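You operate a simulated robot arm through the tools that you are given. There is no shell and no other tool. Be economical: measure what you need, move in short steps, check, and stop when the job is done.

The job below is to be done with a simulated two-armed robot. You get a single attempt, and the scene is never put back.

## Task
Load the oldest sea salt sack on cage one's wire tray.
Fine: lock the brake lever first; fold the tray down, raise the strap bar to load and lower it after.

It is judged by the outcome, as a careful person would: the job done as asked, and still so three seconds after it is handed in. It fails if anything else is knocked over, pushed out of place, dropped, spilled or broken. Flat cloth is picked up by pressing the open fingertips on it (5 to 10 N) and closing them slowly along it; thin cloth reads only 2 to 8 mm in the jaws.

## Robot
Two 6-joint arms with two-finger parallel grippers on one trunk, on a base that drives. Base frame: it is fixed to the floor where the robot stands at the start and does not move with it; the origin is under the middle of the robot, x ahead of it, y to its left, z up. Readings come in mm, degrees, newtons and seconds.
The left shoulder is at the start at [60, 187, 1297], the right one opposite. With the tool pointing down near the work surface each hand reaches from about 100 to 540 mm from the robot's upright axis, wherever it stands, measured 20 degrees to its own side. Places, roughly: brake lever of cage one [600, 100, 900]; brake lever of cage two [1500, -500, 900]; brake pedal of cage one [400, 300, 200]; cage one [500, 700, 600]; mesh of the wire tray of cage one [700, 300, 1000]; sea salt sack with the blue band, sea salt sack wi [-1750, -750, 1000]; strap bar of cage one [200, 400, 1100]; strap bar of cage two [1100, -300, 1100]; wire tray of cage one [700, 400, 1000]; wire tray of cage two [1600, -200, 1000]. Payload 1.57 kg a hand.
The tool frame of a hand sits at the grasp point between the pads (the TCP): z along the fingers, y along the line on which they close. The tips reach 30 mm beyond it. The gripper opens to 110 mm. The fingers are 24 mm wide and 12 mm thick; the gripper's body (48 by 112 mm) begins 78 mm behind the TCP.
Orientation is told as [roll, pitch, yaw] about the base's x, y, z axes, in that order, counted from this pose: with the fingers straight down and closing along the base's y, the tool's x points along the base's -x, its y along +y and its z along -z.

## Interface
- The arms move only by the tool drive_tool. It takes "left_targets", "right_targets" or both (then of equal length, played together; a hand with none holds still); each is a list of rows, each an object (a shift or turn left out is 0, a gripper value left out holds the last) with "dp": the shift along the base's x, y, z in mm, a list of three; "rotation": the turn, a rotation vector about the base's x, y, z in degrees, a list of three; "fingers": the closure, from 0 (fully open) to 1 (shut). In form: [{"dp": [x, y, z], "rotation": [ax, ay, az], "fingers": fingers}, ...]. A call has 1 to 12 rows; each row shifts and turns the commanded pose from where the row before left it. Each row takes 0.2 s and may step no farther than 50 mm and 8.6 degrees from the row before; otherwise, or with a gripper value out of range, the whole call is refused. Where a pose cannot be reached the arm comes as near as it can. A force on the tool above 70 N (or 10 N above the force at the start of the call, whichever is more), or a blocked arm, ends the call early, and 0.2 s more pass. The fingers move at their own pace (about 153 mm/s each) and stop on an object; they squeeze with about 43 N. The grip force told is the motor's: it shows also when the fingers shut on nothing. Time passes only in rows, and 0.2 s behind the last, so rows that do not move let the fingers close. It gives the time, the measured TCP pose, the force on the tool (base axes), the opening and the grip force at its end, in the units of the frame above (readings bear some noise), with the torque about the TCP (base axes, N m) and any sound that the robot's microphone picked up.
- Cameras (640 x 400 px; columns grow to the right, rows downward): "scene" is now at [3.4, 50.1, 1839.1]; the picture's right is [0.61, -0.79, 0.00], its down [-0.60, -0.46, -0.65] and it looks along [0.52, 0.40, -0.76] (base axes); focal length 260 px, centre (320, 200). "left" rides on the left gripper at [70, -16, -141] in its tool frame; the picture's right is [0.23, 0.97, 0.00], its down [-0.86, 0.20, -0.48] and it looks along [-0.47, 0.11, 0.88] (tool axes); focal length 222 px, centre (320, 200). "right" rides on the right gripper at [70, 16, -141] in its tool frame; the picture's right is [-0.23, 0.97, 0.00], its down [-0.86, -0.20, -0.48] and it looks along [-0.47, -0.11, 0.88] (tool axes); focal length 222 px, centre (320, 200).
- capture(camera): a new picture of that camera. The clock stands still meanwhile.
- move_column(by): slides the trunk up (or, below 0, down) by that many mm; the arms and the scene camera ride with it, the base frame stays. It gives what a move gives, with no picture.
- steer(legs): drives the robot by 1 to 6 legs, each [ahead, left, turn to the left] in mm, mm and degrees, along the robot's own axes; the way and the turn of a leg run together, so that a leg with both is an arc; at most 1500 mm and 180 degrees a leg. The arms and the cameras ride along, it lands a little off, and it stops where it bumps. It gives what a move gives.
- head_to(pan, tilt): turns the head with the scene camera to pan (to the left, within 86 degrees either way) and tilt (down, from -29 to 69), counted from straight ahead of the robot. It gives what a move gives.
- point_at(camera, pixels): for up to 12 pixels [column, row] of the newest picture of that camera ("zoom" is the newest enlarged one), the place [x, y, z] in the base frame of the surface seen there, good to about 3 mm. The clock stands still meanwhile.
- zoom(camera, box): a new picture of the part [left, top, right, bottom] of that camera's present view, enlarged. The clock stands still meanwhile.
- sign_off(): hands the job in; it is judged then, once.

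Go step by step. Measure first, check grasps and placings, and put right what went wrong. The budget is 80 turns and 58 pictures, counting those below and the enlarged ones. Unless the task says otherwise, let go and move clear before handing in, and close with one line.

The tools are called after "Call:" as name(argument=value, ...) on one line, values as JSON. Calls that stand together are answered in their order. drive_tool: Moves the arms, as the interface text tells. Its arguments: {"type":"object","properties":{"left_targets":{"type":"array","items":{"type":"object","properties":{"dp":{"type":"array","items":{"type":"number"}},"rotation":{"type":"array","items":{"type":"number"}},"fingers":{"type":"number"}}}},"right_targets":{"type":"array","items":{"type":"object","properties":{"dp":{"type":"array","items":{"type":"number"}},"rotation":{"type":"array","items":{"type":"number"}},"fingers":{"type":"number"}}}}},"required":[]} The other tools are called the same way: move_column (by) slides the trunk up or down; steer (legs) drives the base; head_to (pan, tilt) turns the head that bears the scene camera; capture (camera) takes a picture; point_at (camera, pixels) gives the place of the surface under pixels of a picture; zoom (camera, box) takes an enlarged picture of a part of a camera's view; sign_off () hands the job in.

At the start:

```text
clock: 0.0
left_eef_pos: [282.0, 292.5, 1573.1]
left_ee_rot: [0.0, 0.0, 0.0]
left_wrist_force: [0.5, -0.3, 0.1]
left_moment: [0.0, 0.0, 0.03]
left_gripper_width: 109.9
left_grip_force: 0.0
right_eef_pos: [278.0, 38.0, 1478.5]
right_ee_rot: [0.0, -0.1, 0.1]
right_wrist_force: [0.6, -0.4, 0.7]
right_moment: [-0.01, 0.0, -0.04]
right_gripper_width: 109.7
right_grip_force: 0.1
trunk travel left (down, up): [-925.0, 65.0]
robot x, y, heading: [1.9, 2.1, 0.2]
head pan, tilt: [37.5, 49.4]
```

scene: 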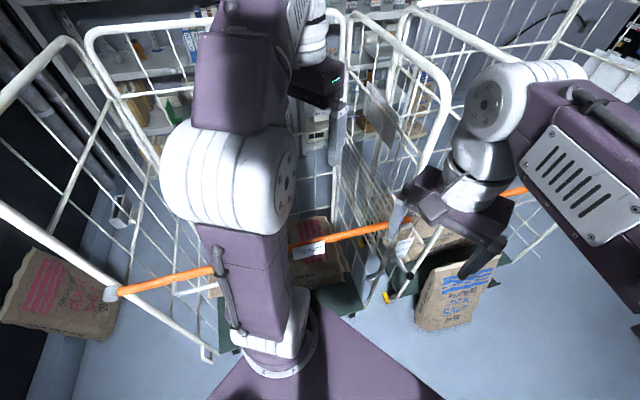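
right: 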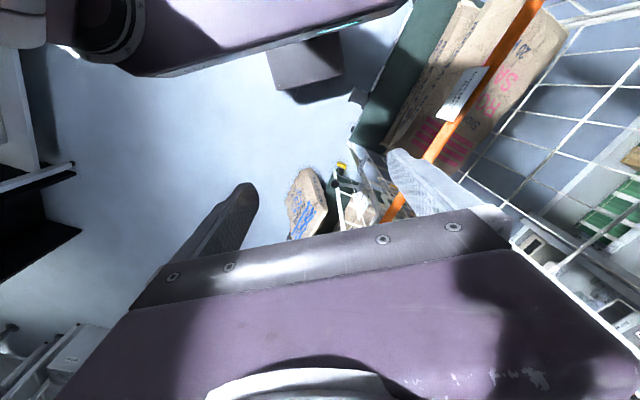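
left: 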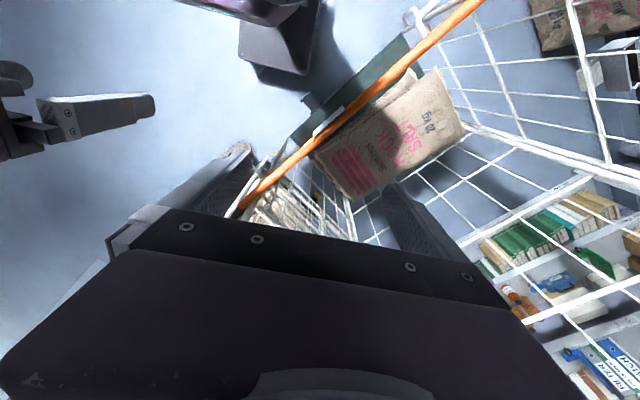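

The pictures show a cage ahead with an orange strap bar across it (scene px 120,290 to 525,190) and the arms blocking much of the view. I'll look at the cage from other head angles, and then toward the sacks behind.

Call:
head_to(pan=10, tilt=25)

Call:
capture(camera="scene")

```text
clock: 0.9
left_eef_pos: [281.9, 292.6, 1573.0]
left_ee_rot: [0.0, 0.0, 0.1]
left_wrist_force: [0.2, -0.4, 0.2]
left_moment: [0.05, 0.0, 0.04]
left_gripper_width: 109.9
left_grip_force: 0.0
right_eef_pos: [278.2, 37.9, 1477.5]
right_ee_rot: [0.0, 0.0, 0.0]
right_wrist_force: [0.0, 0.3, 0.1]
right_moment: [0.03, 0.03, -0.03]
right_gripper_width: 110.1
right_grip_force: 0.0
trunk travel left (down, up): [-925.0, 65.0]
robot x, y, heading: [1.9, 0.2, 0.0]
head pan, tilt: [10.0, 25.0]
```

```text
54 pictures are left
```

scene: 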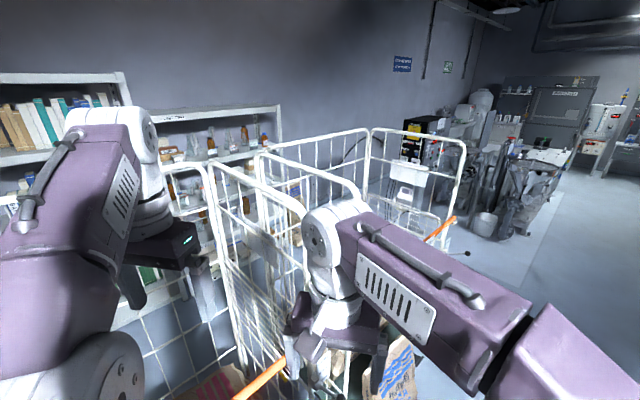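

The arms hide most of cage one. I'll back away from it a little to see it whole.

Call:
steer(legs=[[-450, -150, 0]])

Call:
head_to(pan=15, tilt=40)

Call:
capture(camera="scene")

```text
clock: 3.7
left_eef_pos: [-162.9, 143.9, 1571.7]
left_ee_rot: [0.0, 0.1, 0.1]
left_wrist_force: [1.4, -0.6, -0.3]
left_moment: [-0.01, 0.0, 0.02]
left_gripper_width: 109.8
left_grip_force: 0.1
right_eef_pos: [-165.2, -110.2, 1475.9]
right_ee_rot: [0.1, 0.1, 0.2]
right_wrist_force: [0.0, 0.9, -0.5]
right_moment: [0.0, 0.02, 0.02]
right_gripper_width: 109.9
right_grip_force: 0.1
trunk travel left (down, up): [-925.0, 65.0]
robot x, y, heading: [-447.3, -147.7, 0.2]
head pan, tilt: [10.0, 25.0]
```

```text
clock: 4.5
left_eef_pos: [-164.9, 141.3, 1571.5]
left_ee_rot: [-0.1, 0.0, 0.0]
left_wrist_force: [0.3, 0.5, 0.8]
left_moment: [-0.04, -0.01, 0.02]
left_gripper_width: 110.2
left_grip_force: 0.0
right_eef_pos: [-168.1, -111.4, 1476.7]
right_ee_rot: [0.0, 0.0, 0.2]
right_wrist_force: [0.7, 0.3, 0.7]
right_moment: [0.06, 0.01, 0.01]
right_gripper_width: 110.1
right_grip_force: 0.0
trunk travel left (down, up): [-925.0, 65.0]
robot x, y, heading: [-444.1, -151.2, 0.2]
head pan, tilt: [15.0, 40.0]
```

```text
53 pictures are left
```

scene: 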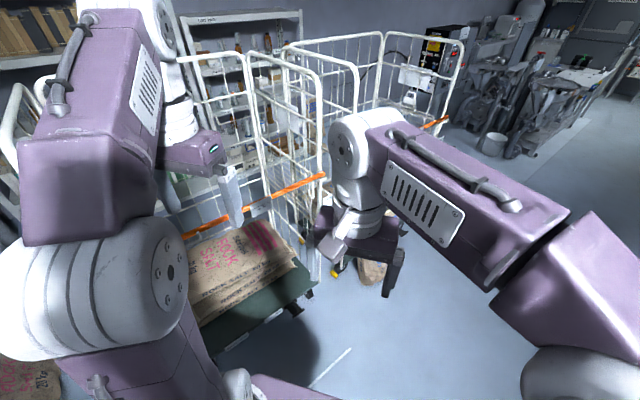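

The raised arms block the view. I'll lower both hands and spread them, still well short of the cage.

Call:
drive_tool(left_targets=[{"dp": [0, 15, -45]}, {"dp": [0, 15, -45]}, {"dp": [0, 15, -45]}, {"dp": [0, 15, -45]}, {"dp": [0, 15, -45]}, {"dp": [0, 15, -45]}, {"dp": [0, 15, -45]}, {"dp": [0, 0, -45]}, {"dp": [0, 0, -45]}, {"dp": [0, 0, -45]}, {"dp": [0, 0, -45]}, {"dp": [0, 0, -45]}], right_targets=[{"dp": [0, -20, -40]}, {"dp": [0, -20, -40]}, {"dp": [0, -20, -40]}, {"dp": [0, -20, -40]}, {"dp": [0, -20, -40]}, {"dp": [0, -20, -40]}, {"dp": [0, -20, -40]}, {"dp": [0, -20, -40]}, {"dp": [0, -20, -40]}, {"dp": [0, -20, -40]}, {"dp": [0, -20, -40]}, {"dp": [0, -20, -40]}])

Call:
capture(camera="scene")

```text
clock: 7.1
left_eef_pos: [-165.3, 246.3, 1031.7]
left_ee_rot: [0.1, 0.1, 0.0]
left_wrist_force: [-0.4, 0.6, -0.7]
left_moment: [0.01, 0.0, -0.03]
left_gripper_width: 109.9
left_grip_force: 0.0
right_eef_pos: [-166.7, -351.7, 995.4]
right_ee_rot: [-0.1, 0.0, 0.2]
right_wrist_force: [0.2, -0.5, -0.1]
right_moment: [0.01, 0.04, 0.02]
right_gripper_width: 110.0
right_grip_force: 0.1
trunk travel left (down, up): [-925.0, 65.0]
robot x, y, heading: [-447.6, -153.4, -0.1]
head pan, tilt: [15.0, 40.0]
```

```text
52 pictures are left
```

scene: 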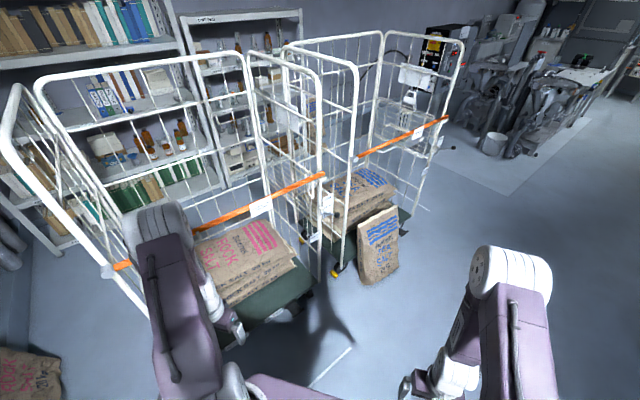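

Now both cages are visible: the near one with orange bar (px 210,220–325,175), the other behind it (360,155–447,118), both with labels. Zooming on each.

Call:
zoom(camera="scene", box=[180, 100, 380, 290])

Call:
zoom(camera="scene", box=[300, 60, 480, 240])

Call:
zoom(camera="scene", box=[0, 200, 320, 400])

Call:
point_at(camera="scene", pixels=[[107, 271], [325, 175], [250, 208], [270, 265], [338, 272], [320, 85], [240, 55], [18, 88], [440, 118], [360, 155]])

```text
2.11 times, centred on (280, 195) of scene
```

zoom: 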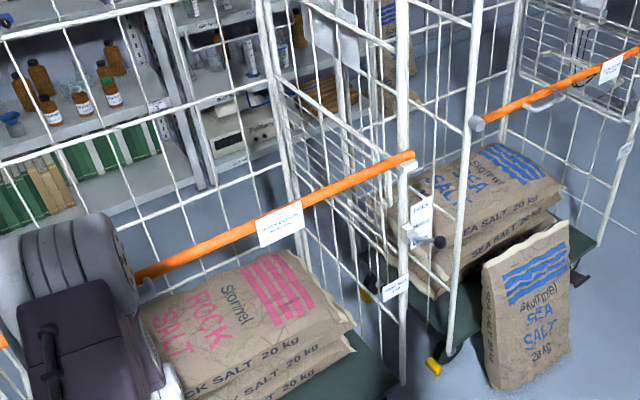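

```text
2.22 times, centred on (390, 150) of scene
```

zoom: 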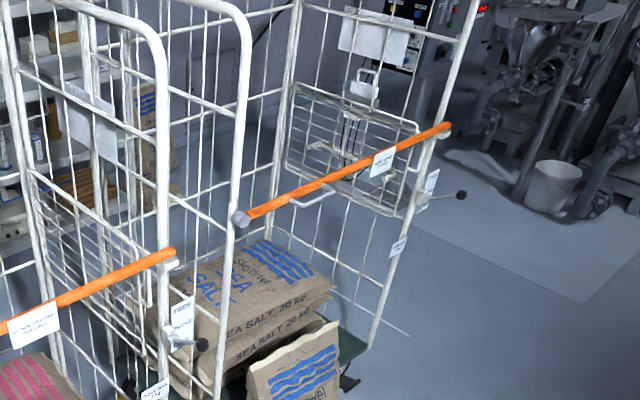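

```text
2.00 times, centred on (160, 300) of scene
```

zoom: 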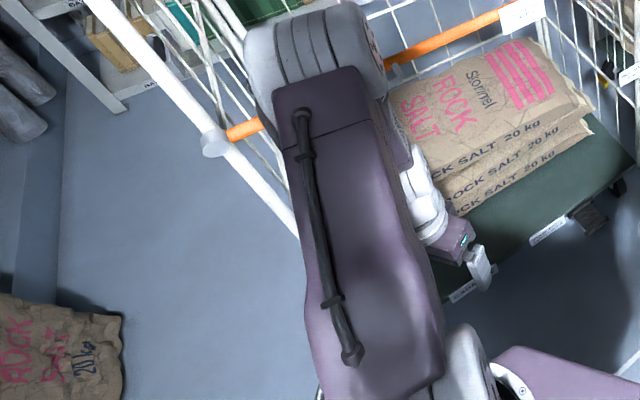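

```text
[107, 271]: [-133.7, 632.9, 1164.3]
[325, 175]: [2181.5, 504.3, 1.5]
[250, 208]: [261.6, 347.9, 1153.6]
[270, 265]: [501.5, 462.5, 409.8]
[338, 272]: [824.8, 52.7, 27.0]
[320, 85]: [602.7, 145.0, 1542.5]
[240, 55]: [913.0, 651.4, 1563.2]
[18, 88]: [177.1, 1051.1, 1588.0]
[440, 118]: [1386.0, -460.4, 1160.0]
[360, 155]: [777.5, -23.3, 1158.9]
```

Cage one's front runs from (-134,633) to about (603,145), so it faces heading about 58°. There is a lever with a black knob on its right post (first zoom px 430,240). I'll stand in front of that post, turned square to the cage, and read the labels.

Call:
steer(legs=[[0, 0, 58.5], [0, -720, 0], [200, 0, 0]])

Call:
head_to(pan=0, tilt=45)

Call:
capture(camera="scene")

```text
clock: 14.8
left_eef_pos: [74.4, 90.4, 1033.8]
left_ee_rot: [0.0, -0.2, 58.7]
left_wrist_force: [-0.2, -1.2, 0.5]
left_moment: [0.03, -0.03, 0.01]
left_gripper_width: 109.8
left_grip_force: 0.1
right_eef_pos: [585.6, -223.9, 998.9]
right_ee_rot: [0.0, -0.1, 58.7]
right_wrist_force: [-0.2, 0.0, -0.2]
right_moment: [0.05, -0.02, -0.03]
right_gripper_width: 110.2
right_grip_force: 0.0
trunk travel left (down, up): [-925.0, 65.0]
robot x, y, heading: [272.1, -352.0, 58.8]
head pan, tilt: [15.0, 40.0]
```

```text
clock: 15.6
left_eef_pos: [76.9, 93.4, 1033.7]
left_ee_rot: [0.0, 0.1, 58.7]
left_wrist_force: [-0.2, -0.4, -0.2]
left_moment: [0.03, -0.02, 0.01]
left_gripper_width: 109.8
left_grip_force: 0.0
right_eef_pos: [586.4, -221.1, 998.8]
right_ee_rot: [0.0, 0.1, 58.7]
right_wrist_force: [-0.9, 0.3, 0.4]
right_moment: [0.03, 0.01, 0.0]
right_gripper_width: 110.0
right_grip_force: 0.1
trunk travel left (down, up): [-925.0, 65.0]
robot x, y, heading: [268.4, -353.1, 58.7]
head pan, tilt: [0.0, 45.0]
```

```text
48 pictures are left
```

scene: 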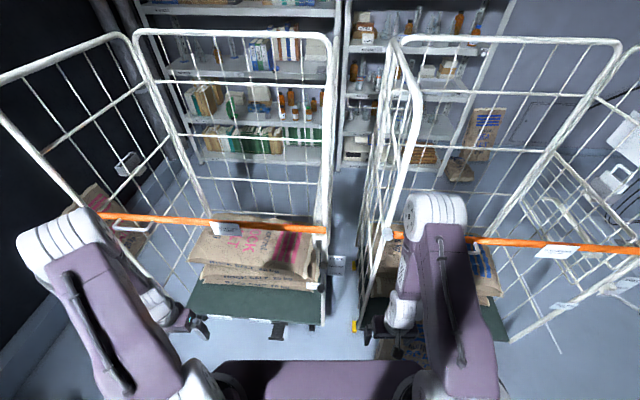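

Square to cage one now; its right post is at px (325,240), with the lever and label near (335,265). Zooming there and on the bar.

Call:
zoom(camera="scene", box=[270, 190, 410, 340])

Call:
zoom(camera="scene", box=[80, 190, 340, 340])

Call:
point_at(camera="zoom", pixels=[[630, 180]])

Call:
point_at(camera="scene", pixels=[[100, 216], [130, 228], [115, 222], [150, 224], [225, 225], [322, 230], [345, 267], [337, 262], [313, 287], [325, 160], [329, 50], [137, 45]])

```text
2.67 times, centred on (340, 265) of scene
```

zoom: 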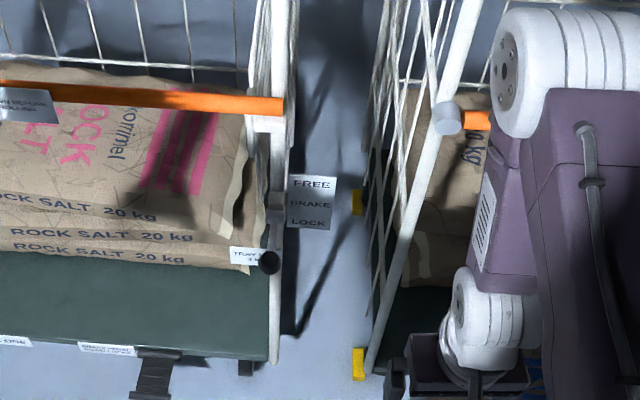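

```text
2.46 times, centred on (210, 265) of scene
```

zoom: 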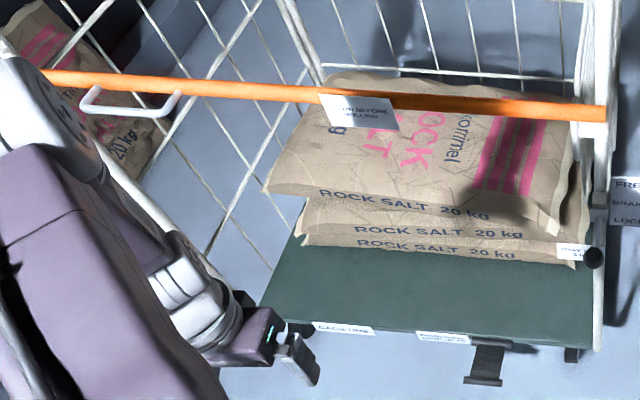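

```text
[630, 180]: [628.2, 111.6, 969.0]
```

```text
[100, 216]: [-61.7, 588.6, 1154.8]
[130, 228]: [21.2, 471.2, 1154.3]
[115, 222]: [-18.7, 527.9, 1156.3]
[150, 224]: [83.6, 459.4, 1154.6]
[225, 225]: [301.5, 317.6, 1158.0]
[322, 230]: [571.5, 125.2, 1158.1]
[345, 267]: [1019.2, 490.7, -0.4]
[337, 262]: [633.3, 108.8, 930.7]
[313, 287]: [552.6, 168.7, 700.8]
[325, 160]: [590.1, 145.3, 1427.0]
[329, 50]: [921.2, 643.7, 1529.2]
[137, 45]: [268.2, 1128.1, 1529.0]
```

The label reads FREE / BRAKE / LOCK, with the lever's black knob at zoom px (270,262). I'll zoom in tighter on the labels to read them and locate the lever.

Call:
zoom(camera="scene", box=[308, 245, 358, 300])

Call:
point_at(camera="zoom", pixels=[[225, 330], [222, 300], [210, 290], [150, 300]])

Call:
zoom(camera="scene", box=[200, 300, 300, 345])

```text
7.27 times, centred on (333, 272) of scene
```

zoom: 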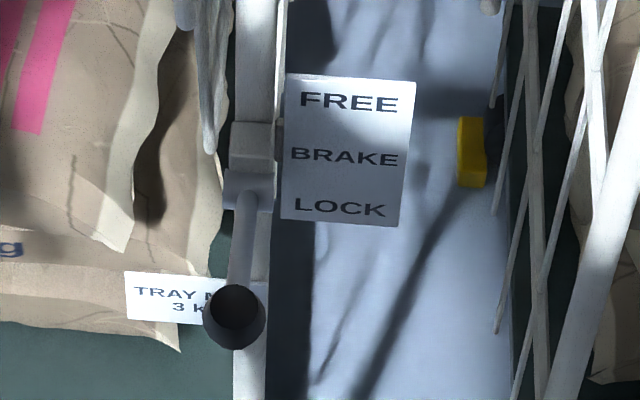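

```text
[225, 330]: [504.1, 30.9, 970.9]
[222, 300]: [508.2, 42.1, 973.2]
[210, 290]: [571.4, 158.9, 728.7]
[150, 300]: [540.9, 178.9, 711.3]
```

```text
6.40 times, centred on (250, 322) of scene
```

zoom: 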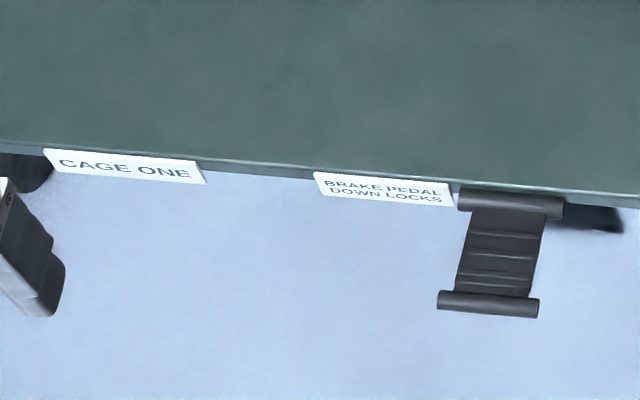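

Brake lever: knob at about (504,31,970); the label puts FREE up and LOCK down. I'll measure the hub to get the lever's angle and bring the right hand, fingers shut, above the knob.

Call:
point_at(camera="scene", pixels=[[327, 264], [328, 270], [327, 274], [326, 286], [326, 290]])

Call:
drive_tool(right_targets=[{"dp": [0, 0, 30], "fingers": 1}, {"dp": [0, 0, 35], "fingers": 1}, {"dp": [-14, 36, 0]}, {"dp": [-14, 36, 0]}, {"dp": [-14, 36, 0]}, {"dp": [-14, 36, 0]}, {"dp": [-14, 36, 0]}, {"dp": [-7, 36, 0]}, {"dp": [-4, 36, 0]}])

Call:
capture(camera="right")

```text
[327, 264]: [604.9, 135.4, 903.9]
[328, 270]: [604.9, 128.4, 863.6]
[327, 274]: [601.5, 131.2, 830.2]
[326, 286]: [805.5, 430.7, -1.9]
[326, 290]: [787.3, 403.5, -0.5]
```

```text
clock: 17.6
left_eef_pos: [77.1, 93.6, 1032.5]
left_ee_rot: [0.1, 0.2, 58.8]
left_wrist_force: [-0.1, 0.5, 0.6]
left_moment: [-0.03, 0.0, 0.01]
left_gripper_width: 109.8
left_grip_force: 0.1
right_eef_pos: [505.6, 32.3, 1063.2]
right_ee_rot: [-0.1, 0.1, 58.6]
right_wrist_force: [-0.5, -0.5, 0.3]
right_moment: [0.0, -0.05, 0.03]
right_gripper_width: 0.0
right_grip_force: 21.2
trunk travel left (down, up): [-925.0, 65.0]
robot x, y, heading: [268.7, -352.0, 58.7]
head pan, tilt: [0.0, 45.0]
```

```text
43 pictures are left
```

right: 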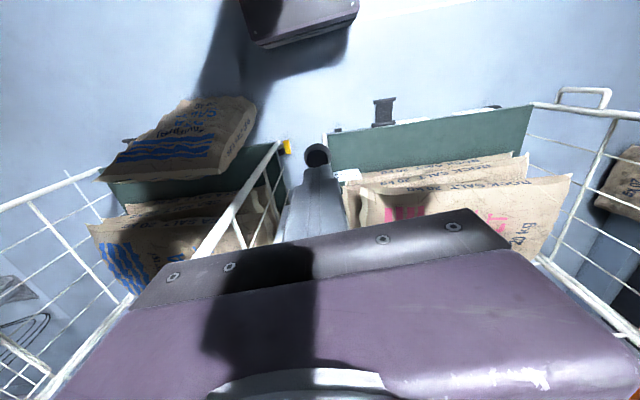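

Knob at right px (316,155), just past the shut fingertips at (315,175). Measuring it.

Call:
point_at(camera="right", pixels=[[316, 155], [308, 155], [325, 155], [316, 147], [316, 163], [316, 180], [316, 172]])

```text
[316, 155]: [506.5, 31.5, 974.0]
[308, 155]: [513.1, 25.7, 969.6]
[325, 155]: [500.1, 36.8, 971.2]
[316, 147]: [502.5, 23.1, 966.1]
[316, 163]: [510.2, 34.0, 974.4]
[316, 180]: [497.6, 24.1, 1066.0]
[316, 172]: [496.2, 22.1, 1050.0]
```

Knob top is at (507,32,974), directly under the tips (tips at z 1033). Pushing down in small steps.

Call:
drive_tool(right_targets=[{"dp": [2, 2, -50]}, {"dp": [0, 0, -10]}, {"dp": [0, 0, -10]}, {"dp": [0, 0, -10]}, {"dp": [0, 0, -10]}, {"dp": [0, 0, -10]}, {"dp": [0, 0, -10]}, {"dp": [0, 0, 0]}])

Call:
zoom(camera="scene", box=[290, 230, 370, 310])

```text
clock: 19.4
left_eef_pos: [77.4, 92.5, 1032.4]
left_ee_rot: [0.0, 0.0, 58.7]
left_wrist_force: [-0.2, -0.6, -0.1]
left_moment: [-0.03, -0.01, 0.0]
left_gripper_width: 109.9
left_grip_force: 0.1
right_eef_pos: [508.1, 35.0, 951.7]
right_ee_rot: [0.0, 0.1, 58.8]
right_wrist_force: [-0.5, -0.3, -0.1]
right_moment: [0.0, 0.01, 0.01]
right_gripper_width: 0.2
right_grip_force: 21.2
trunk travel left (down, up): [-925.0, 65.0]
robot x, y, heading: [272.6, -357.1, 58.7]
head pan, tilt: [0.0, 45.0]
```

```text
5.00 times, centred on (330, 270) of scene
```

zoom: 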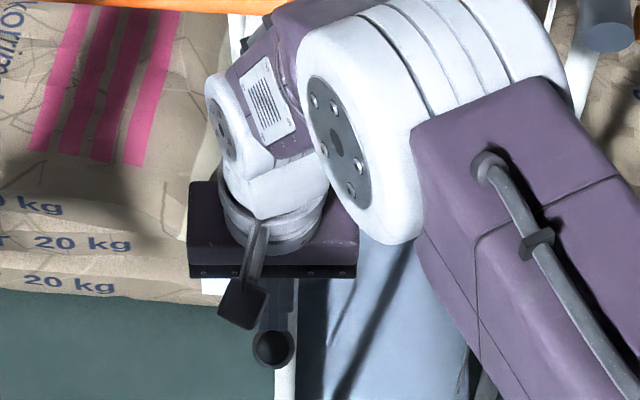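

The hand is at z 952 with no force now, and the knob shows at zoom (272,348), lower than before. Measuring it.

Call:
point_at(camera="zoom", pixels=[[272, 340], [272, 350], [270, 300], [262, 270]])

Call:
capture(camera="right")

```text
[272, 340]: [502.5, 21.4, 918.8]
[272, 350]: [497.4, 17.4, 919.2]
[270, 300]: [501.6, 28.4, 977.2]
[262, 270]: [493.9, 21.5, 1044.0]
```

```text
41 pictures are left
```

right: 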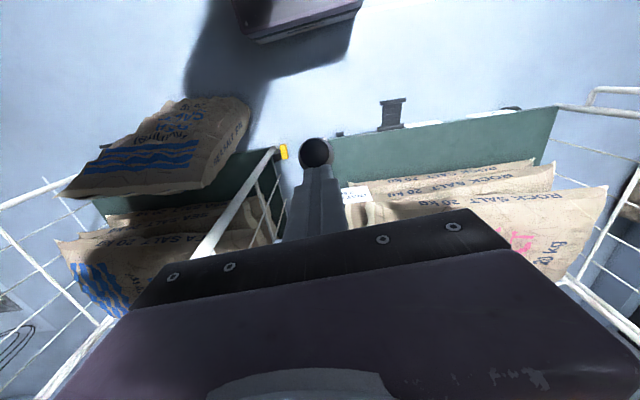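

The lever follows the fingers (knob top 919). Continuing down along its arc, drifting toward the post.

Call:
drive_tool(right_targets=[{"dp": [1, 2, -10]}, {"dp": [1, 3, -10]}, {"dp": [2, 4, -10]}, {"dp": [3, 5, -10]}, {"dp": [0, 0, 0]}])

Call:
zoom(camera="scene", box=[290, 230, 370, 310])

Call:
point_at(camera="zoom", pixels=[[272, 340], [272, 350], [272, 330], [270, 300]])

```text
clock: 20.6
left_eef_pos: [77.5, 93.1, 1033.1]
left_ee_rot: [0.0, 0.0, 58.7]
left_wrist_force: [0.3, 0.2, -0.4]
left_moment: [0.02, 0.03, 0.01]
left_gripper_width: 110.1
left_grip_force: 0.1
right_eef_pos: [514.8, 48.0, 913.2]
right_ee_rot: [0.0, 0.0, 58.7]
right_wrist_force: [0.1, 0.0, -0.2]
right_moment: [-0.03, 0.04, 0.04]
right_gripper_width: 0.0
right_grip_force: 21.7
trunk travel left (down, up): [-925.0, 65.0]
robot x, y, heading: [270.2, -353.8, 58.7]
head pan, tilt: [0.0, 45.0]
```

```text
5.00 times, centred on (330, 270) of scene
```

zoom: 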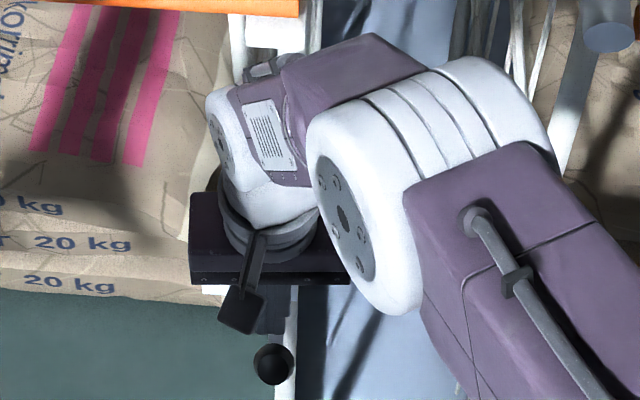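

```text
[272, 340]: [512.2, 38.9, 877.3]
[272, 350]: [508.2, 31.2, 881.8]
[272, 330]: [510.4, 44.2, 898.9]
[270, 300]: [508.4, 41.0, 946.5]
```

The knob keeps following (about z 880) with no stop felt yet. Continuing.

Call:
drive_tool(right_targets=[{"dp": [3, 5, -10]}, {"dp": [3, 5, -10]}, {"dp": [4, 6, -10]}, {"dp": [4, 6, -8]}, {"dp": [0, 0, 0]}])

Call:
zoom(camera="scene", box=[290, 230, 370, 310])

Call:
point_at(camera="zoom", pixels=[[272, 340], [272, 350], [272, 360], [272, 370], [270, 300]])

```text
clock: 21.3
left_eef_pos: [74.8, 88.6, 1032.7]
left_ee_rot: [0.0, -0.2, 58.5]
left_wrist_force: [0.1, -0.3, -1.5]
left_moment: [-0.01, 0.01, 0.0]
left_gripper_width: 110.3
left_grip_force: 0.1
right_eef_pos: [517.8, 54.5, 895.0]
right_ee_rot: [-0.2, 0.4, 58.6]
right_wrist_force: [-9.1, -16.8, 30.4]
right_moment: [-0.33, -0.06, -0.16]
right_gripper_width: 0.1
right_grip_force: 20.8
trunk travel left (down, up): [-925.0, 65.0]
robot x, y, heading: [271.4, -351.1, 58.5]
head pan, tilt: [0.0, 45.0]
stopped in row 3 (right hand): the force on the tool passed its limit at 78 N (the readings are from after the stop); the commanded pose is now the measured one
```

```text
5.00 times, centred on (330, 270) of scene
```

zoom: 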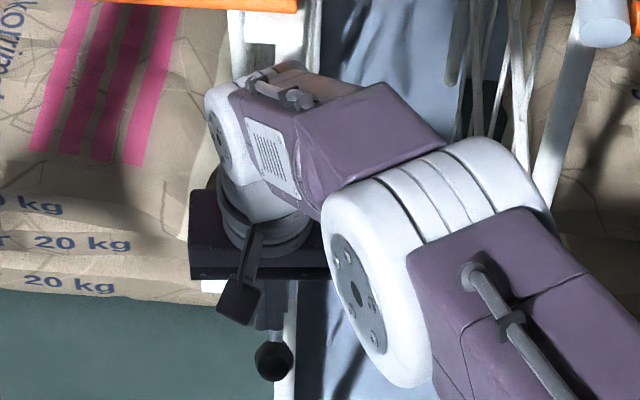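

```text
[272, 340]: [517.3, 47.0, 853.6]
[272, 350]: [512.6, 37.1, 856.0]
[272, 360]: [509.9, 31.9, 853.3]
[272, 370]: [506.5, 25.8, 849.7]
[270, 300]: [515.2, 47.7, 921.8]
```

Hit a hard end stop (78 N) with the knob at z about 850: lever fully down. Backing off and raising the hand clear, then checking the lever stays at LOCK and viewing the tray.

Call:
drive_tool(right_targets=[{"dp": [0, 0, 20]}, {"dp": [-20, -33, 20]}, {"dp": [-10, -17, 45]}, {"dp": [10, -30, 45]}, {"dp": [20, -40, 0]}, {"dp": [20, -40, 0]}, {"dp": [20, -40, 0]}])

Call:
zoom(camera="scene", box=[290, 100, 450, 320])

Call:
point_at(camera="zoom", pixels=[[270, 330]])

```text
refused: row 4 steps farther than a row can; nothing moved
```

```text
1.82 times, centred on (370, 210) of scene
```

zoom: 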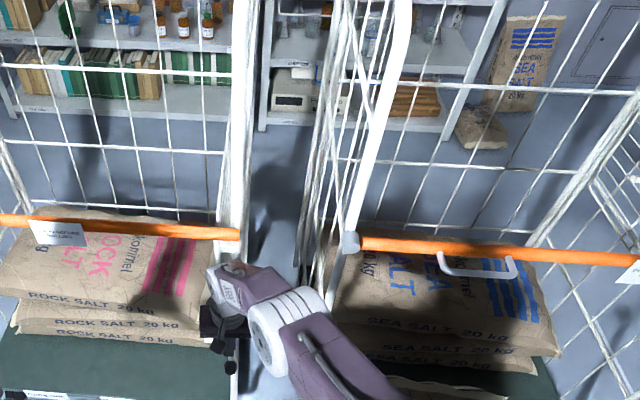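

```text
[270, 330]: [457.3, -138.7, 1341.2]
```

Row too long; repeating with legal rows.

Call:
drive_tool(right_targets=[{"dp": [0, 0, 20]}, {"dp": [-20, -33, 20]}, {"dp": [-10, -17, 40]}, {"dp": [10, -20, 40]}, {"dp": [20, -40, 0]}, {"dp": [20, -40, 0]}, {"dp": [20, -40, 0]}, {"dp": [20, -40, 0]}])

Call:
steer(legs=[[-150, 0, 0], [0, 450, 0]])

Call:
head_to(pan=-35, tilt=40)

Call:
capture(camera="scene")

```text
clock: 23.1
left_eef_pos: [78.2, 91.0, 1033.6]
left_ee_rot: [0.2, 0.0, 58.7]
left_wrist_force: [1.0, 0.6, -0.1]
left_moment: [0.0, 0.02, -0.01]
left_gripper_width: 109.8
left_grip_force: 0.0
right_eef_pos: [582.7, -173.8, 1012.4]
right_ee_rot: [0.0, 0.3, 58.5]
right_wrist_force: [0.4, 0.1, -0.4]
right_moment: [0.03, 0.04, -0.01]
right_gripper_width: 0.2
right_grip_force: 21.2
trunk travel left (down, up): [-925.0, 65.0]
robot x, y, heading: [271.4, -356.9, 58.6]
head pan, tilt: [0.0, 45.0]
```

```text
clock: 26.8
left_eef_pos: [-381.2, 197.2, 1033.0]
left_ee_rot: [0.1, 0.1, 58.5]
left_wrist_force: [-0.2, 0.4, -0.3]
left_moment: [0.01, -0.02, 0.06]
left_gripper_width: 110.1
left_grip_force: 0.0
right_eef_pos: [121.3, -69.1, 1011.1]
right_ee_rot: [-0.1, 0.5, 58.4]
right_wrist_force: [0.2, 0.3, -0.5]
right_moment: [0.0, 0.0, 0.03]
right_gripper_width: 0.0
right_grip_force: 21.6
trunk travel left (down, up): [-925.0, 65.0]
robot x, y, heading: [-193.8, -247.6, 58.5]
head pan, tilt: [0.0, 45.0]
```

```text
clock: 27.8
left_eef_pos: [-383.1, 198.1, 1032.2]
left_ee_rot: [0.0, -0.1, 58.5]
left_wrist_force: [-0.4, 0.7, 0.1]
left_moment: [-0.01, 0.01, 0.0]
left_gripper_width: 110.2
left_grip_force: 0.0
right_eef_pos: [121.8, -67.5, 1012.7]
right_ee_rot: [0.0, 0.4, 58.5]
right_wrist_force: [-1.1, 0.1, -0.3]
right_moment: [0.01, 0.02, 0.0]
right_gripper_width: 0.1
right_grip_force: 21.6
trunk travel left (down, up): [-925.0, 65.0]
robot x, y, heading: [-189.9, -246.0, 58.3]
head pan, tilt: [-35.0, 40.0]
```

```text
37 pictures are left
```

scene: 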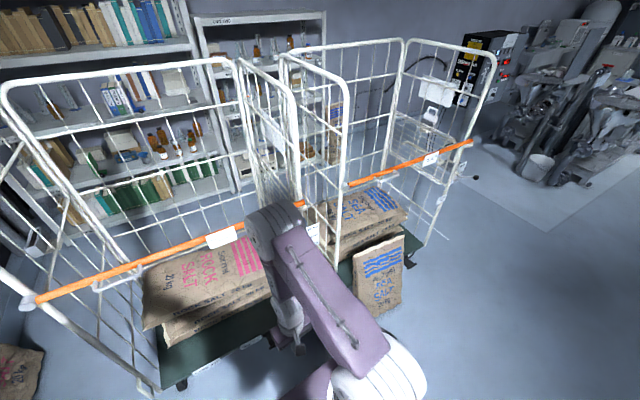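

The side panel with the folded tray is at px (270,140), cage two's counterpart at (425,140) shows how it is built. Zooming both.

Call:
zoom(camera="scene", box=[225, 60, 325, 260])

Call:
zoom(camera="scene", box=[370, 70, 500, 200])

```text
2.00 times, centred on (275, 160) of scene
```

zoom: 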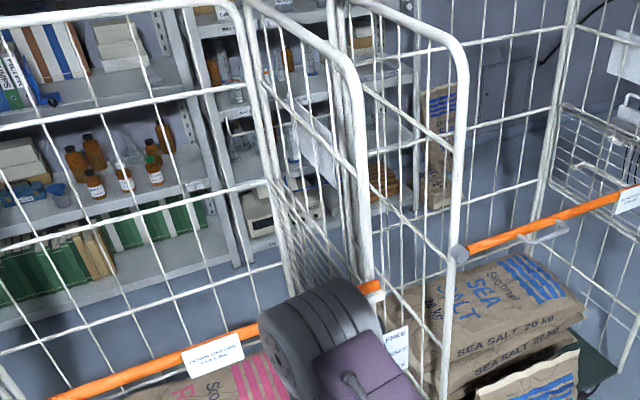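

```text
3.08 times, centred on (435, 135) of scene
```

zoom: 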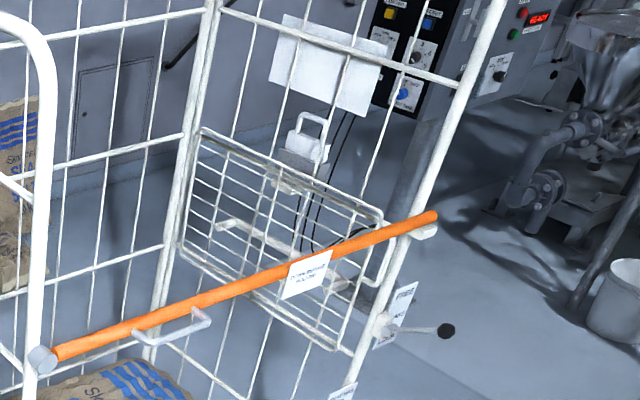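

Tray is a mesh frame folded up against the side panel with a metal catch at its top (cage two zoom px 310,140). I'll turn right so cage one's panel lies between the arms and look at its own catch.

Call:
steer(legs=[[0, 0, -32]])

Call:
head_to(pan=5, tilt=35)

Call:
zoom(camera="scene", box=[200, 60, 440, 320])

```text
clock: 29.7
left_eef_pos: [-118.3, 233.5, 1032.5]
left_ee_rot: [0.0, 0.1, 26.7]
left_wrist_force: [-0.2, -0.3, -0.4]
left_moment: [0.01, 0.03, 0.04]
left_gripper_width: 110.1
left_grip_force: 0.1
right_eef_pos: [169.2, -258.8, 1012.0]
right_ee_rot: [-0.2, 0.4, 26.6]
right_wrist_force: [0.3, -0.1, -0.4]
right_moment: [0.0, 0.02, -0.01]
right_gripper_width: 0.1
right_grip_force: 21.0
trunk travel left (down, up): [-925.0, 65.0]
robot x, y, heading: [-191.0, -247.6, 26.7]
head pan, tilt: [-35.0, 40.0]
```

```text
clock: 30.8
left_eef_pos: [-118.2, 232.0, 1032.7]
left_ee_rot: [0.0, 0.0, 26.7]
left_wrist_force: [-0.7, 0.5, 0.3]
left_moment: [-0.06, 0.04, -0.02]
left_gripper_width: 110.1
left_grip_force: 0.1
right_eef_pos: [168.9, -259.3, 1012.2]
right_ee_rot: [0.0, 0.4, 26.7]
right_wrist_force: [-0.1, -0.3, -0.3]
right_moment: [0.04, -0.01, 0.0]
right_gripper_width: 0.0
right_grip_force: 21.4
trunk travel left (down, up): [-925.0, 65.0]
robot x, y, heading: [-191.4, -250.0, 26.6]
head pan, tilt: [5.0, 35.0]
```

```text
1.54 times, centred on (320, 190) of scene
```

zoom: 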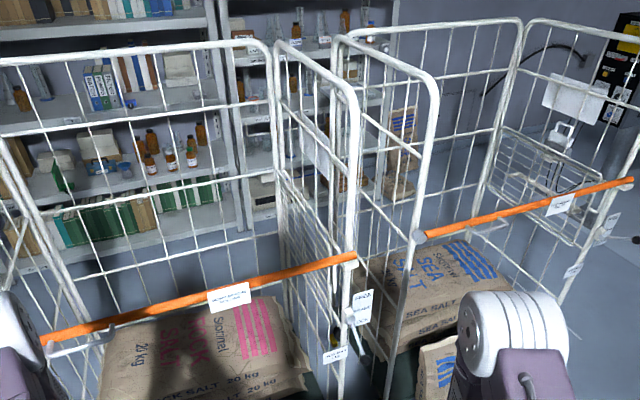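

Panel clear but oblique at zoom px (315,210). Enlarging it.

Call:
zoom(camera="scene", box=[280, 110, 370, 270])

Call:
zoom(camera="scene", box=[295, 135, 350, 200])

Call:
point_at(camera="scene", pixels=[[300, 175], [342, 205], [300, 200], [320, 190]])

```text
2.50 times, centred on (325, 190) of scene
```

zoom: 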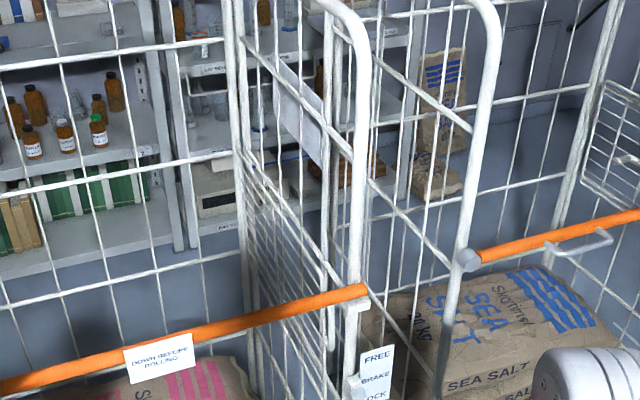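

```text
6.15 times, centred on (322, 168) of scene
```

zoom: 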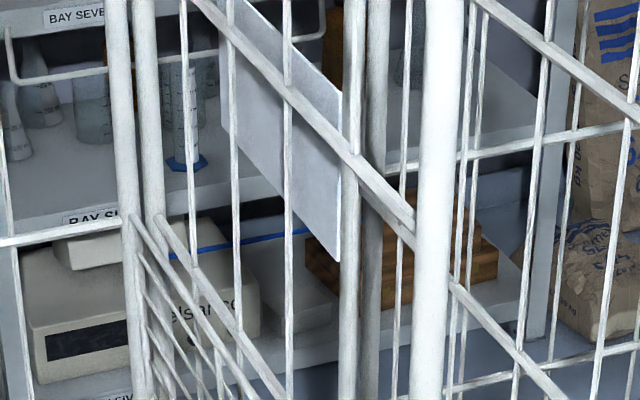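

```text
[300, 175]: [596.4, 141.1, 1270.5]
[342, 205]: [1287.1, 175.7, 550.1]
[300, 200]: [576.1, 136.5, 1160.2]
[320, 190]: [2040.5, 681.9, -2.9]
```

No catch visible on cage one's tray; its top corners are at zoom (140,215) and toward (300,400). I'll enlarge the tray and measure its corners.

Call:
zoom(camera="scene", box=[285, 160, 345, 270])

```text
3.64 times, centred on (315, 215) of scene
```

zoom: 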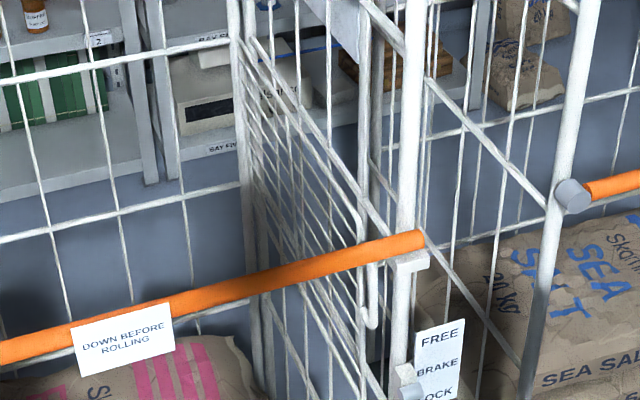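

Tray frame's top edge runs (240,45)–(358,215) and front edge (362,230)–(372,325). Measuring.

Call:
point_at(camera="zoom", pixels=[[240, 48], [280, 102], [300, 130], [345, 196], [357, 215], [364, 250], [370, 300], [370, 326], [362, 312], [320, 300], [340, 342], [389, 232]])

```text
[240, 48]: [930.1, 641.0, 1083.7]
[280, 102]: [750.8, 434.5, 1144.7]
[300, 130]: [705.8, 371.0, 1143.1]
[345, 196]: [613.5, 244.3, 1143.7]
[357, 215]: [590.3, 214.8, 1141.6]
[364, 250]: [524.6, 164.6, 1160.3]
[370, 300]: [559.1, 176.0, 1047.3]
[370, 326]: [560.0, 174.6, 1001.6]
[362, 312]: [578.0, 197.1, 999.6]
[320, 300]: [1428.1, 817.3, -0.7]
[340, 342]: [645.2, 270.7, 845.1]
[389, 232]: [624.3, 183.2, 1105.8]
```

Cage one's heading works out at about 53.8°; the tray's top edge is at z 1143 about 40 mm inside the panel. I'll check in the earlier picture whether the block above cage two's tray is part of the cage (a catch) or background.

Call:
point_at(camera="scene", pixels=[[432, 118], [434, 112], [424, 128], [403, 143], [443, 163], [397, 112], [454, 140], [430, 172], [440, 85]])

```text
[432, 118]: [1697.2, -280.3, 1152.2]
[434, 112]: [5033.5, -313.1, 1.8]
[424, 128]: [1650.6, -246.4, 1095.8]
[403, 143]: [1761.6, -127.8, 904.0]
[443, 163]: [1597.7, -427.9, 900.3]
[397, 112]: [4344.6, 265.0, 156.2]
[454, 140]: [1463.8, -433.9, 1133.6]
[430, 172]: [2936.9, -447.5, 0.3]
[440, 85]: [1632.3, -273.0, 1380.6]
```

Those points put the block outside cage two's panel, so I'll check cage one's equivalent from close by later. Next is the strap bar: it pivots at its left end and the right end rests free. I'll turn the left hand to point forward with jaws opening vertically, in open space.

Call:
drive_tool(left_targets=[{"dp": [11, -18, 9], "rotation": [6.6, -2.2, -4.9]}, {"dp": [11, -18, 9], "rotation": [6.6, -2.2, -4.9]}, {"dp": [11, -18, 9], "rotation": [6.6, -2.2, -4.9]}, {"dp": [11, -18, 9], "rotation": [6.6, -2.2, -4.9]}, {"dp": [11, -18, 9], "rotation": [6.6, -2.2, -4.9]}, {"dp": [11, -18, 9], "rotation": [6.6, -2.2, -4.9]}, {"dp": [11, -18, 9], "rotation": [6.6, -2.2, -4.9]}], right_targets=[{"dp": [3, -6, 0]}, {"dp": [3, -6, 0]}, {"dp": [3, -6, 0]}, {"dp": [3, -6, 0]}, {"dp": [3, -6, 0]}, {"dp": [3, -6, 0]}, {"dp": [3, -6, 0]}])

Call:
drive_tool(left_targets=[{"dp": [11, -18, 9], "rotation": [6.7, -2.2, -4.9]}, {"dp": [11, -18, 9], "rotation": [6.7, -2.2, -4.9]}, {"dp": [11, -18, 9], "rotation": [6.7, -2.2, -4.9]}, {"dp": [11, -18, 9], "rotation": [6.7, -2.2, -4.9]}, {"dp": [11, -18, 9], "rotation": [6.7, -2.2, -4.9]}, {"dp": [11, -18, 9], "rotation": [6.7, -2.2, -4.9]}, {"dp": [11, -18, 9], "rotation": [6.7, -2.2, -4.9]}], right_targets=[{"dp": [3, -6, 0]}, {"dp": [3, -6, 0]}, {"dp": [3, -6, 0]}, {"dp": [3, -6, 0]}, {"dp": [3, -6, 0]}, {"dp": [3, -6, 0]}, {"dp": [3, -6, 0]}])

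```text
clock: 32.4
left_eef_pos: [72.3, 180.4, 1165.1]
left_ee_rot: [43.6, -19.0, -17.4]
left_wrist_force: [-0.8, -0.3, -0.6]
left_moment: [0.01, 0.01, -0.01]
left_gripper_width: 109.9
left_grip_force: 0.0
left hand out of reach, approached as far as the arm can: row 3, 4, 5, 6, 7
right_eef_pos: [189.2, -304.4, 1011.7]
right_ee_rot: [-0.1, 0.4, 26.8]
right_wrist_force: [-0.5, 1.0, -0.2]
right_moment: [-0.01, 0.0, 0.02]
right_gripper_width: 0.0
right_grip_force: 21.5
trunk travel left (down, up): [-925.0, 65.0]
robot x, y, heading: [-189.5, -247.1, 26.9]
head pan, tilt: [5.0, 35.0]
```

```text
clock: 34.0
left_eef_pos: [184.2, 100.1, 1496.2]
left_ee_rot: [89.5, -0.2, -63.0]
left_wrist_force: [0.3, -0.9, -0.8]
left_moment: [0.03, 0.03, -0.01]
left_gripper_width: 109.9
left_grip_force: 0.1
left hand out of reach, approached as far as the arm can: row 1, 2, 3, 4, 5, 6, 7
right_eef_pos: [211.6, -344.3, 1012.1]
right_ee_rot: [0.0, 0.3, 26.6]
right_wrist_force: [-0.3, 0.8, 0.2]
right_moment: [-0.01, -0.04, -0.01]
right_gripper_width: 0.2
right_grip_force: 21.4
trunk travel left (down, up): [-925.0, 65.0]
robot x, y, heading: [-195.5, -249.8, 26.8]
head pan, tilt: [5.0, 35.0]
```

Orientation reached (pointing forward, jaws vertical) but the hand is at z 1496, since the target was too near the body. I'll reach farther ahead to let it come down.

Call:
drive_tool(left_targets=[{"dp": [36, 18, 0]}, {"dp": [36, 18, 0]}, {"dp": [36, 18, 0]}, {"dp": [36, 18, 0]}, {"dp": [0, 0, 0]}])

Call:
capture(camera="scene")

```text
clock: 35.2
left_eef_pos: [329.9, 174.1, 1496.0]
left_ee_rot: [90.0, -0.3, -62.8]
left_wrist_force: [-0.5, -0.5, -0.1]
left_moment: [-0.01, 0.02, 0.01]
left_gripper_width: 110.0
left_grip_force: 0.1
right_eef_pos: [211.3, -343.5, 1011.3]
right_ee_rot: [-0.1, 0.3, 26.6]
right_wrist_force: [0.4, 0.0, -1.8]
right_moment: [0.01, -0.04, -0.01]
right_gripper_width: 0.0
right_grip_force: 21.0
trunk travel left (down, up): [-925.0, 65.0]
robot x, y, heading: [-189.7, -251.6, 26.8]
head pan, tilt: [5.0, 35.0]
```

```text
30 pictures are left
```

scene: 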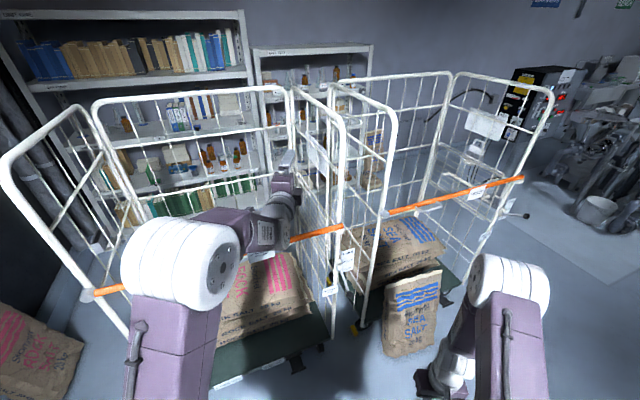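

That reaches well ahead (about 650 mm) at this height, so I'll use the trunk to set height. The bar's pivot cap is at px (88,295) and its handle near (150,285) is hidden by the arm. I'll measure the pivot.

Call:
point_at(camera="scene", pixels=[[87, 295], [95, 290], [115, 288], [40, 215], [80, 275], [339, 227], [329, 232], [525, 216], [328, 290]])

```text
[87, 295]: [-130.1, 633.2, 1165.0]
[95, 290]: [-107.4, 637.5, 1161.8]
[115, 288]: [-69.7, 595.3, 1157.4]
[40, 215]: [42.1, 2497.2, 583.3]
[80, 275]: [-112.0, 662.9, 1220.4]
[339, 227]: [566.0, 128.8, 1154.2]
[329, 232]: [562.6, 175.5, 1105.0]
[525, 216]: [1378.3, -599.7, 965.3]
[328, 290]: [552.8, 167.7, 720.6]
```

Pivot at about L=475 (left of cage centre), handle 210 mm from it at (36,530)→ centre F≈392. I'll square up to the cage, stand back a little with the hand in front of the handle, and lower the trunk 340.

Call:
steer(legs=[[0, 0, 27], [-70, 115, 0]])

Call:
move_column(by=-340)

Call:
capture(camera="left")

```text
clock: 37.8
left_eef_pos: [-48.7, 375.2, 1495.3]
left_ee_rot: [90.1, -0.2, -36.1]
left_wrist_force: [0.6, -0.6, 0.0]
left_moment: [-0.01, -0.01, 0.01]
left_gripper_width: 109.8
left_grip_force: 0.0
right_eef_pos: [79.6, -140.0, 1011.3]
right_ee_rot: [0.0, 0.4, 53.4]
right_wrist_force: [0.0, -0.1, 0.1]
right_moment: [0.01, 0.02, -0.03]
right_gripper_width: 0.0
right_grip_force: 21.9
trunk travel left (down, up): [-925.0, 65.0]
robot x, y, heading: [-324.4, -235.8, 53.4]
head pan, tilt: [5.0, 35.0]
```

```text
clock: 41.2
left_eef_pos: [-51.3, 375.2, 1155.9]
left_ee_rot: [90.1, -0.4, -36.1]
left_wrist_force: [-0.7, -0.5, -0.1]
left_moment: [-0.01, 0.01, 0.03]
left_gripper_width: 110.1
left_grip_force: 0.1
right_eef_pos: [77.0, -139.4, 670.4]
right_ee_rot: [0.0, 0.5, 53.3]
right_wrist_force: [-0.8, 0.7, 0.4]
right_moment: [-0.01, 0.0, 0.0]
right_gripper_width: 0.0
right_grip_force: 21.0
trunk travel left (down, up): [-585.0, 405.0]
robot x, y, heading: [-323.3, -236.7, 53.5]
head pan, tilt: [5.0, 35.0]
```

```text
29 pictures are left
```

left: 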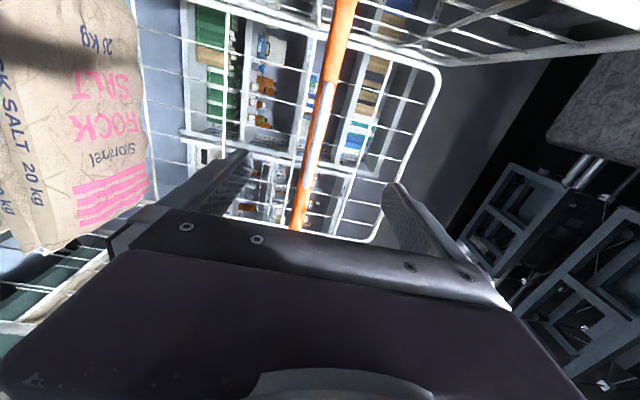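

The silver handle shows at px (325,95)–(305,185), between the jaws. Measuring it.

Call:
point_at(camera="left", pixels=[[325, 90], [318, 125], [312, 155], [306, 180], [340, 40], [298, 200], [310, 120]])

```text
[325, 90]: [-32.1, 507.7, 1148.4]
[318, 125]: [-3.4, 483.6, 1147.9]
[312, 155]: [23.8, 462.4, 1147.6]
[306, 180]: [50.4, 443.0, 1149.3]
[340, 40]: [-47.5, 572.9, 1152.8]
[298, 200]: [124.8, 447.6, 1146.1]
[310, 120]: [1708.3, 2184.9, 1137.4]
```

Handle centre (9,476,1148), TCP 117 mm short of it. To keep reach for the lifting arc I'll draw the hand in 150 and drive 260 ahead.

Call:
drive_tool(left_targets=[{"dp": [-24, -29, -2]}, {"dp": [-24, -29, -2]}, {"dp": [-24, -29, -2]}, {"dp": [-24, -29, -2]}])

Call:
steer(legs=[[220, 0, 0]])

Call:
capture(camera="left")

Call:
point_at(camera="left", pixels=[[325, 90], [318, 125], [312, 155], [306, 180]])

```text
clock: 42.2
left_eef_pos: [-148.3, 259.3, 1157.0]
left_ee_rot: [89.9, -0.2, -36.1]
left_wrist_force: [0.7, 0.4, -0.1]
left_moment: [0.01, 0.0, 0.02]
left_gripper_width: 110.1
left_grip_force: 0.1
left hand out of reach, approached as far as the arm can: row 4
right_eef_pos: [77.2, -140.4, 672.0]
right_ee_rot: [0.0, 0.3, 53.4]
right_wrist_force: [0.2, 0.2, 0.2]
right_moment: [-0.01, -0.02, -0.04]
right_gripper_width: 0.1
right_grip_force: 21.1
trunk travel left (down, up): [-585.0, 405.0]
robot x, y, heading: [-325.7, -242.1, 53.6]
head pan, tilt: [5.0, 35.0]
```

```text
clock: 43.9
left_eef_pos: [-17.3, 439.3, 1156.3]
left_ee_rot: [89.7, -0.3, -35.9]
left_wrist_force: [-0.1, 0.4, -0.5]
left_moment: [0.02, 0.03, 0.01]
left_gripper_width: 110.1
left_grip_force: 0.1
right_eef_pos: [207.5, 38.8, 670.8]
right_ee_rot: [-0.1, 0.5, 53.6]
right_wrist_force: [-0.1, 0.7, 0.2]
right_moment: [-0.01, 0.01, -0.01]
right_gripper_width: 0.0
right_grip_force: 21.2
trunk travel left (down, up): [-585.0, 405.0]
robot x, y, heading: [-195.2, -58.0, 53.9]
head pan, tilt: [5.0, 35.0]
```

```text
28 pictures are left
```

left: 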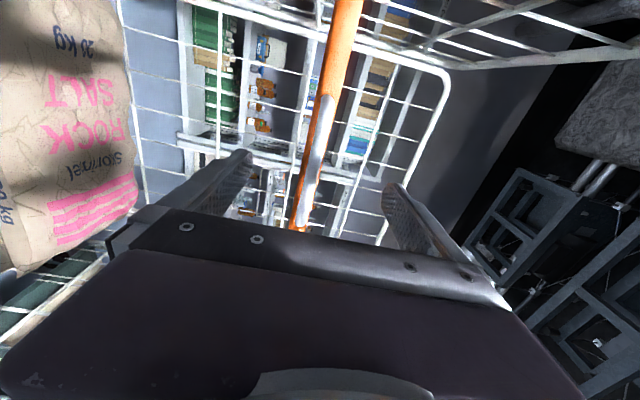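

```text
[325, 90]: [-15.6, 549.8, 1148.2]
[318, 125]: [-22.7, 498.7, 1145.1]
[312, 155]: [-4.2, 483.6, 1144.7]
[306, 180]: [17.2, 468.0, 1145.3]
```

TCP is now laterally on the handle centre; 41 mm forward and 9 mm down puts the handle between the pads. Moving in and closing.

Call:
drive_tool(left_targets=[{"dp": [12, 16, -9]}, {"dp": [13, 18, 0]}, {"fingers": 0.5}, {"fingers": 0.9}, {"fingers": 1}, {"fingers": 1}])

```text
clock: 45.2
left_eef_pos: [7.5, 472.0, 1149.8]
left_ee_rot: [90.2, -0.4, -35.9]
left_wrist_force: [1.3, 5.0, 13.3]
left_moment: [0.29, 0.17, -0.05]
left_gripper_width: 11.5
left_grip_force: 29.1
right_eef_pos: [207.8, 38.2, 672.3]
right_ee_rot: [-0.1, 0.3, 53.7]
right_wrist_force: [0.2, -1.1, -0.1]
right_moment: [0.04, -0.01, 0.0]
right_gripper_width: 0.0
right_grip_force: 21.4
trunk travel left (down, up): [-585.0, 405.0]
robot x, y, heading: [-196.7, -55.5, 53.5]
head pan, tilt: [5.0, 35.0]
```

Gripped the handle (11.5 mm, 29 N). Lifting along the arc about the pivot, first 32° with the wrist rolling along.

Call:
drive_tool(left_targets=[{"dp": [-0.3, 0.2, 28.3], "rotation": [-4.72, -6.46, 0]}, {"dp": [-3.6, 2.6, 28], "rotation": [-4.72, -6.46, 0]}, {"dp": [-6.7, 4.9, 27.1], "rotation": [-4.72, -6.46, 0]}, {"dp": [-9.6, 7.0, 25.7], "rotation": [-4.72, -6.46, 0]}])

```text
clock: 46.2
left_eef_pos: [-16.5, 488.5, 1257.2]
left_ee_rot: [89.6, -32.3, -35.8]
left_wrist_force: [-11.8, 1.7, -8.0]
left_moment: [0.59, 0.63, -0.21]
left_gripper_width: 12.7
left_grip_force: 29.8
right_eef_pos: [206.5, 38.7, 672.3]
right_ee_rot: [-0.2, 0.4, 53.5]
right_wrist_force: [-0.3, -0.1, -0.5]
right_moment: [0.0, 0.02, 0.0]
right_gripper_width: 0.0
right_grip_force: 20.8
trunk travel left (down, up): [-585.0, 405.0]
robot x, y, heading: [-193.0, -59.1, 53.5]
head pan, tilt: [5.0, 35.0]
```

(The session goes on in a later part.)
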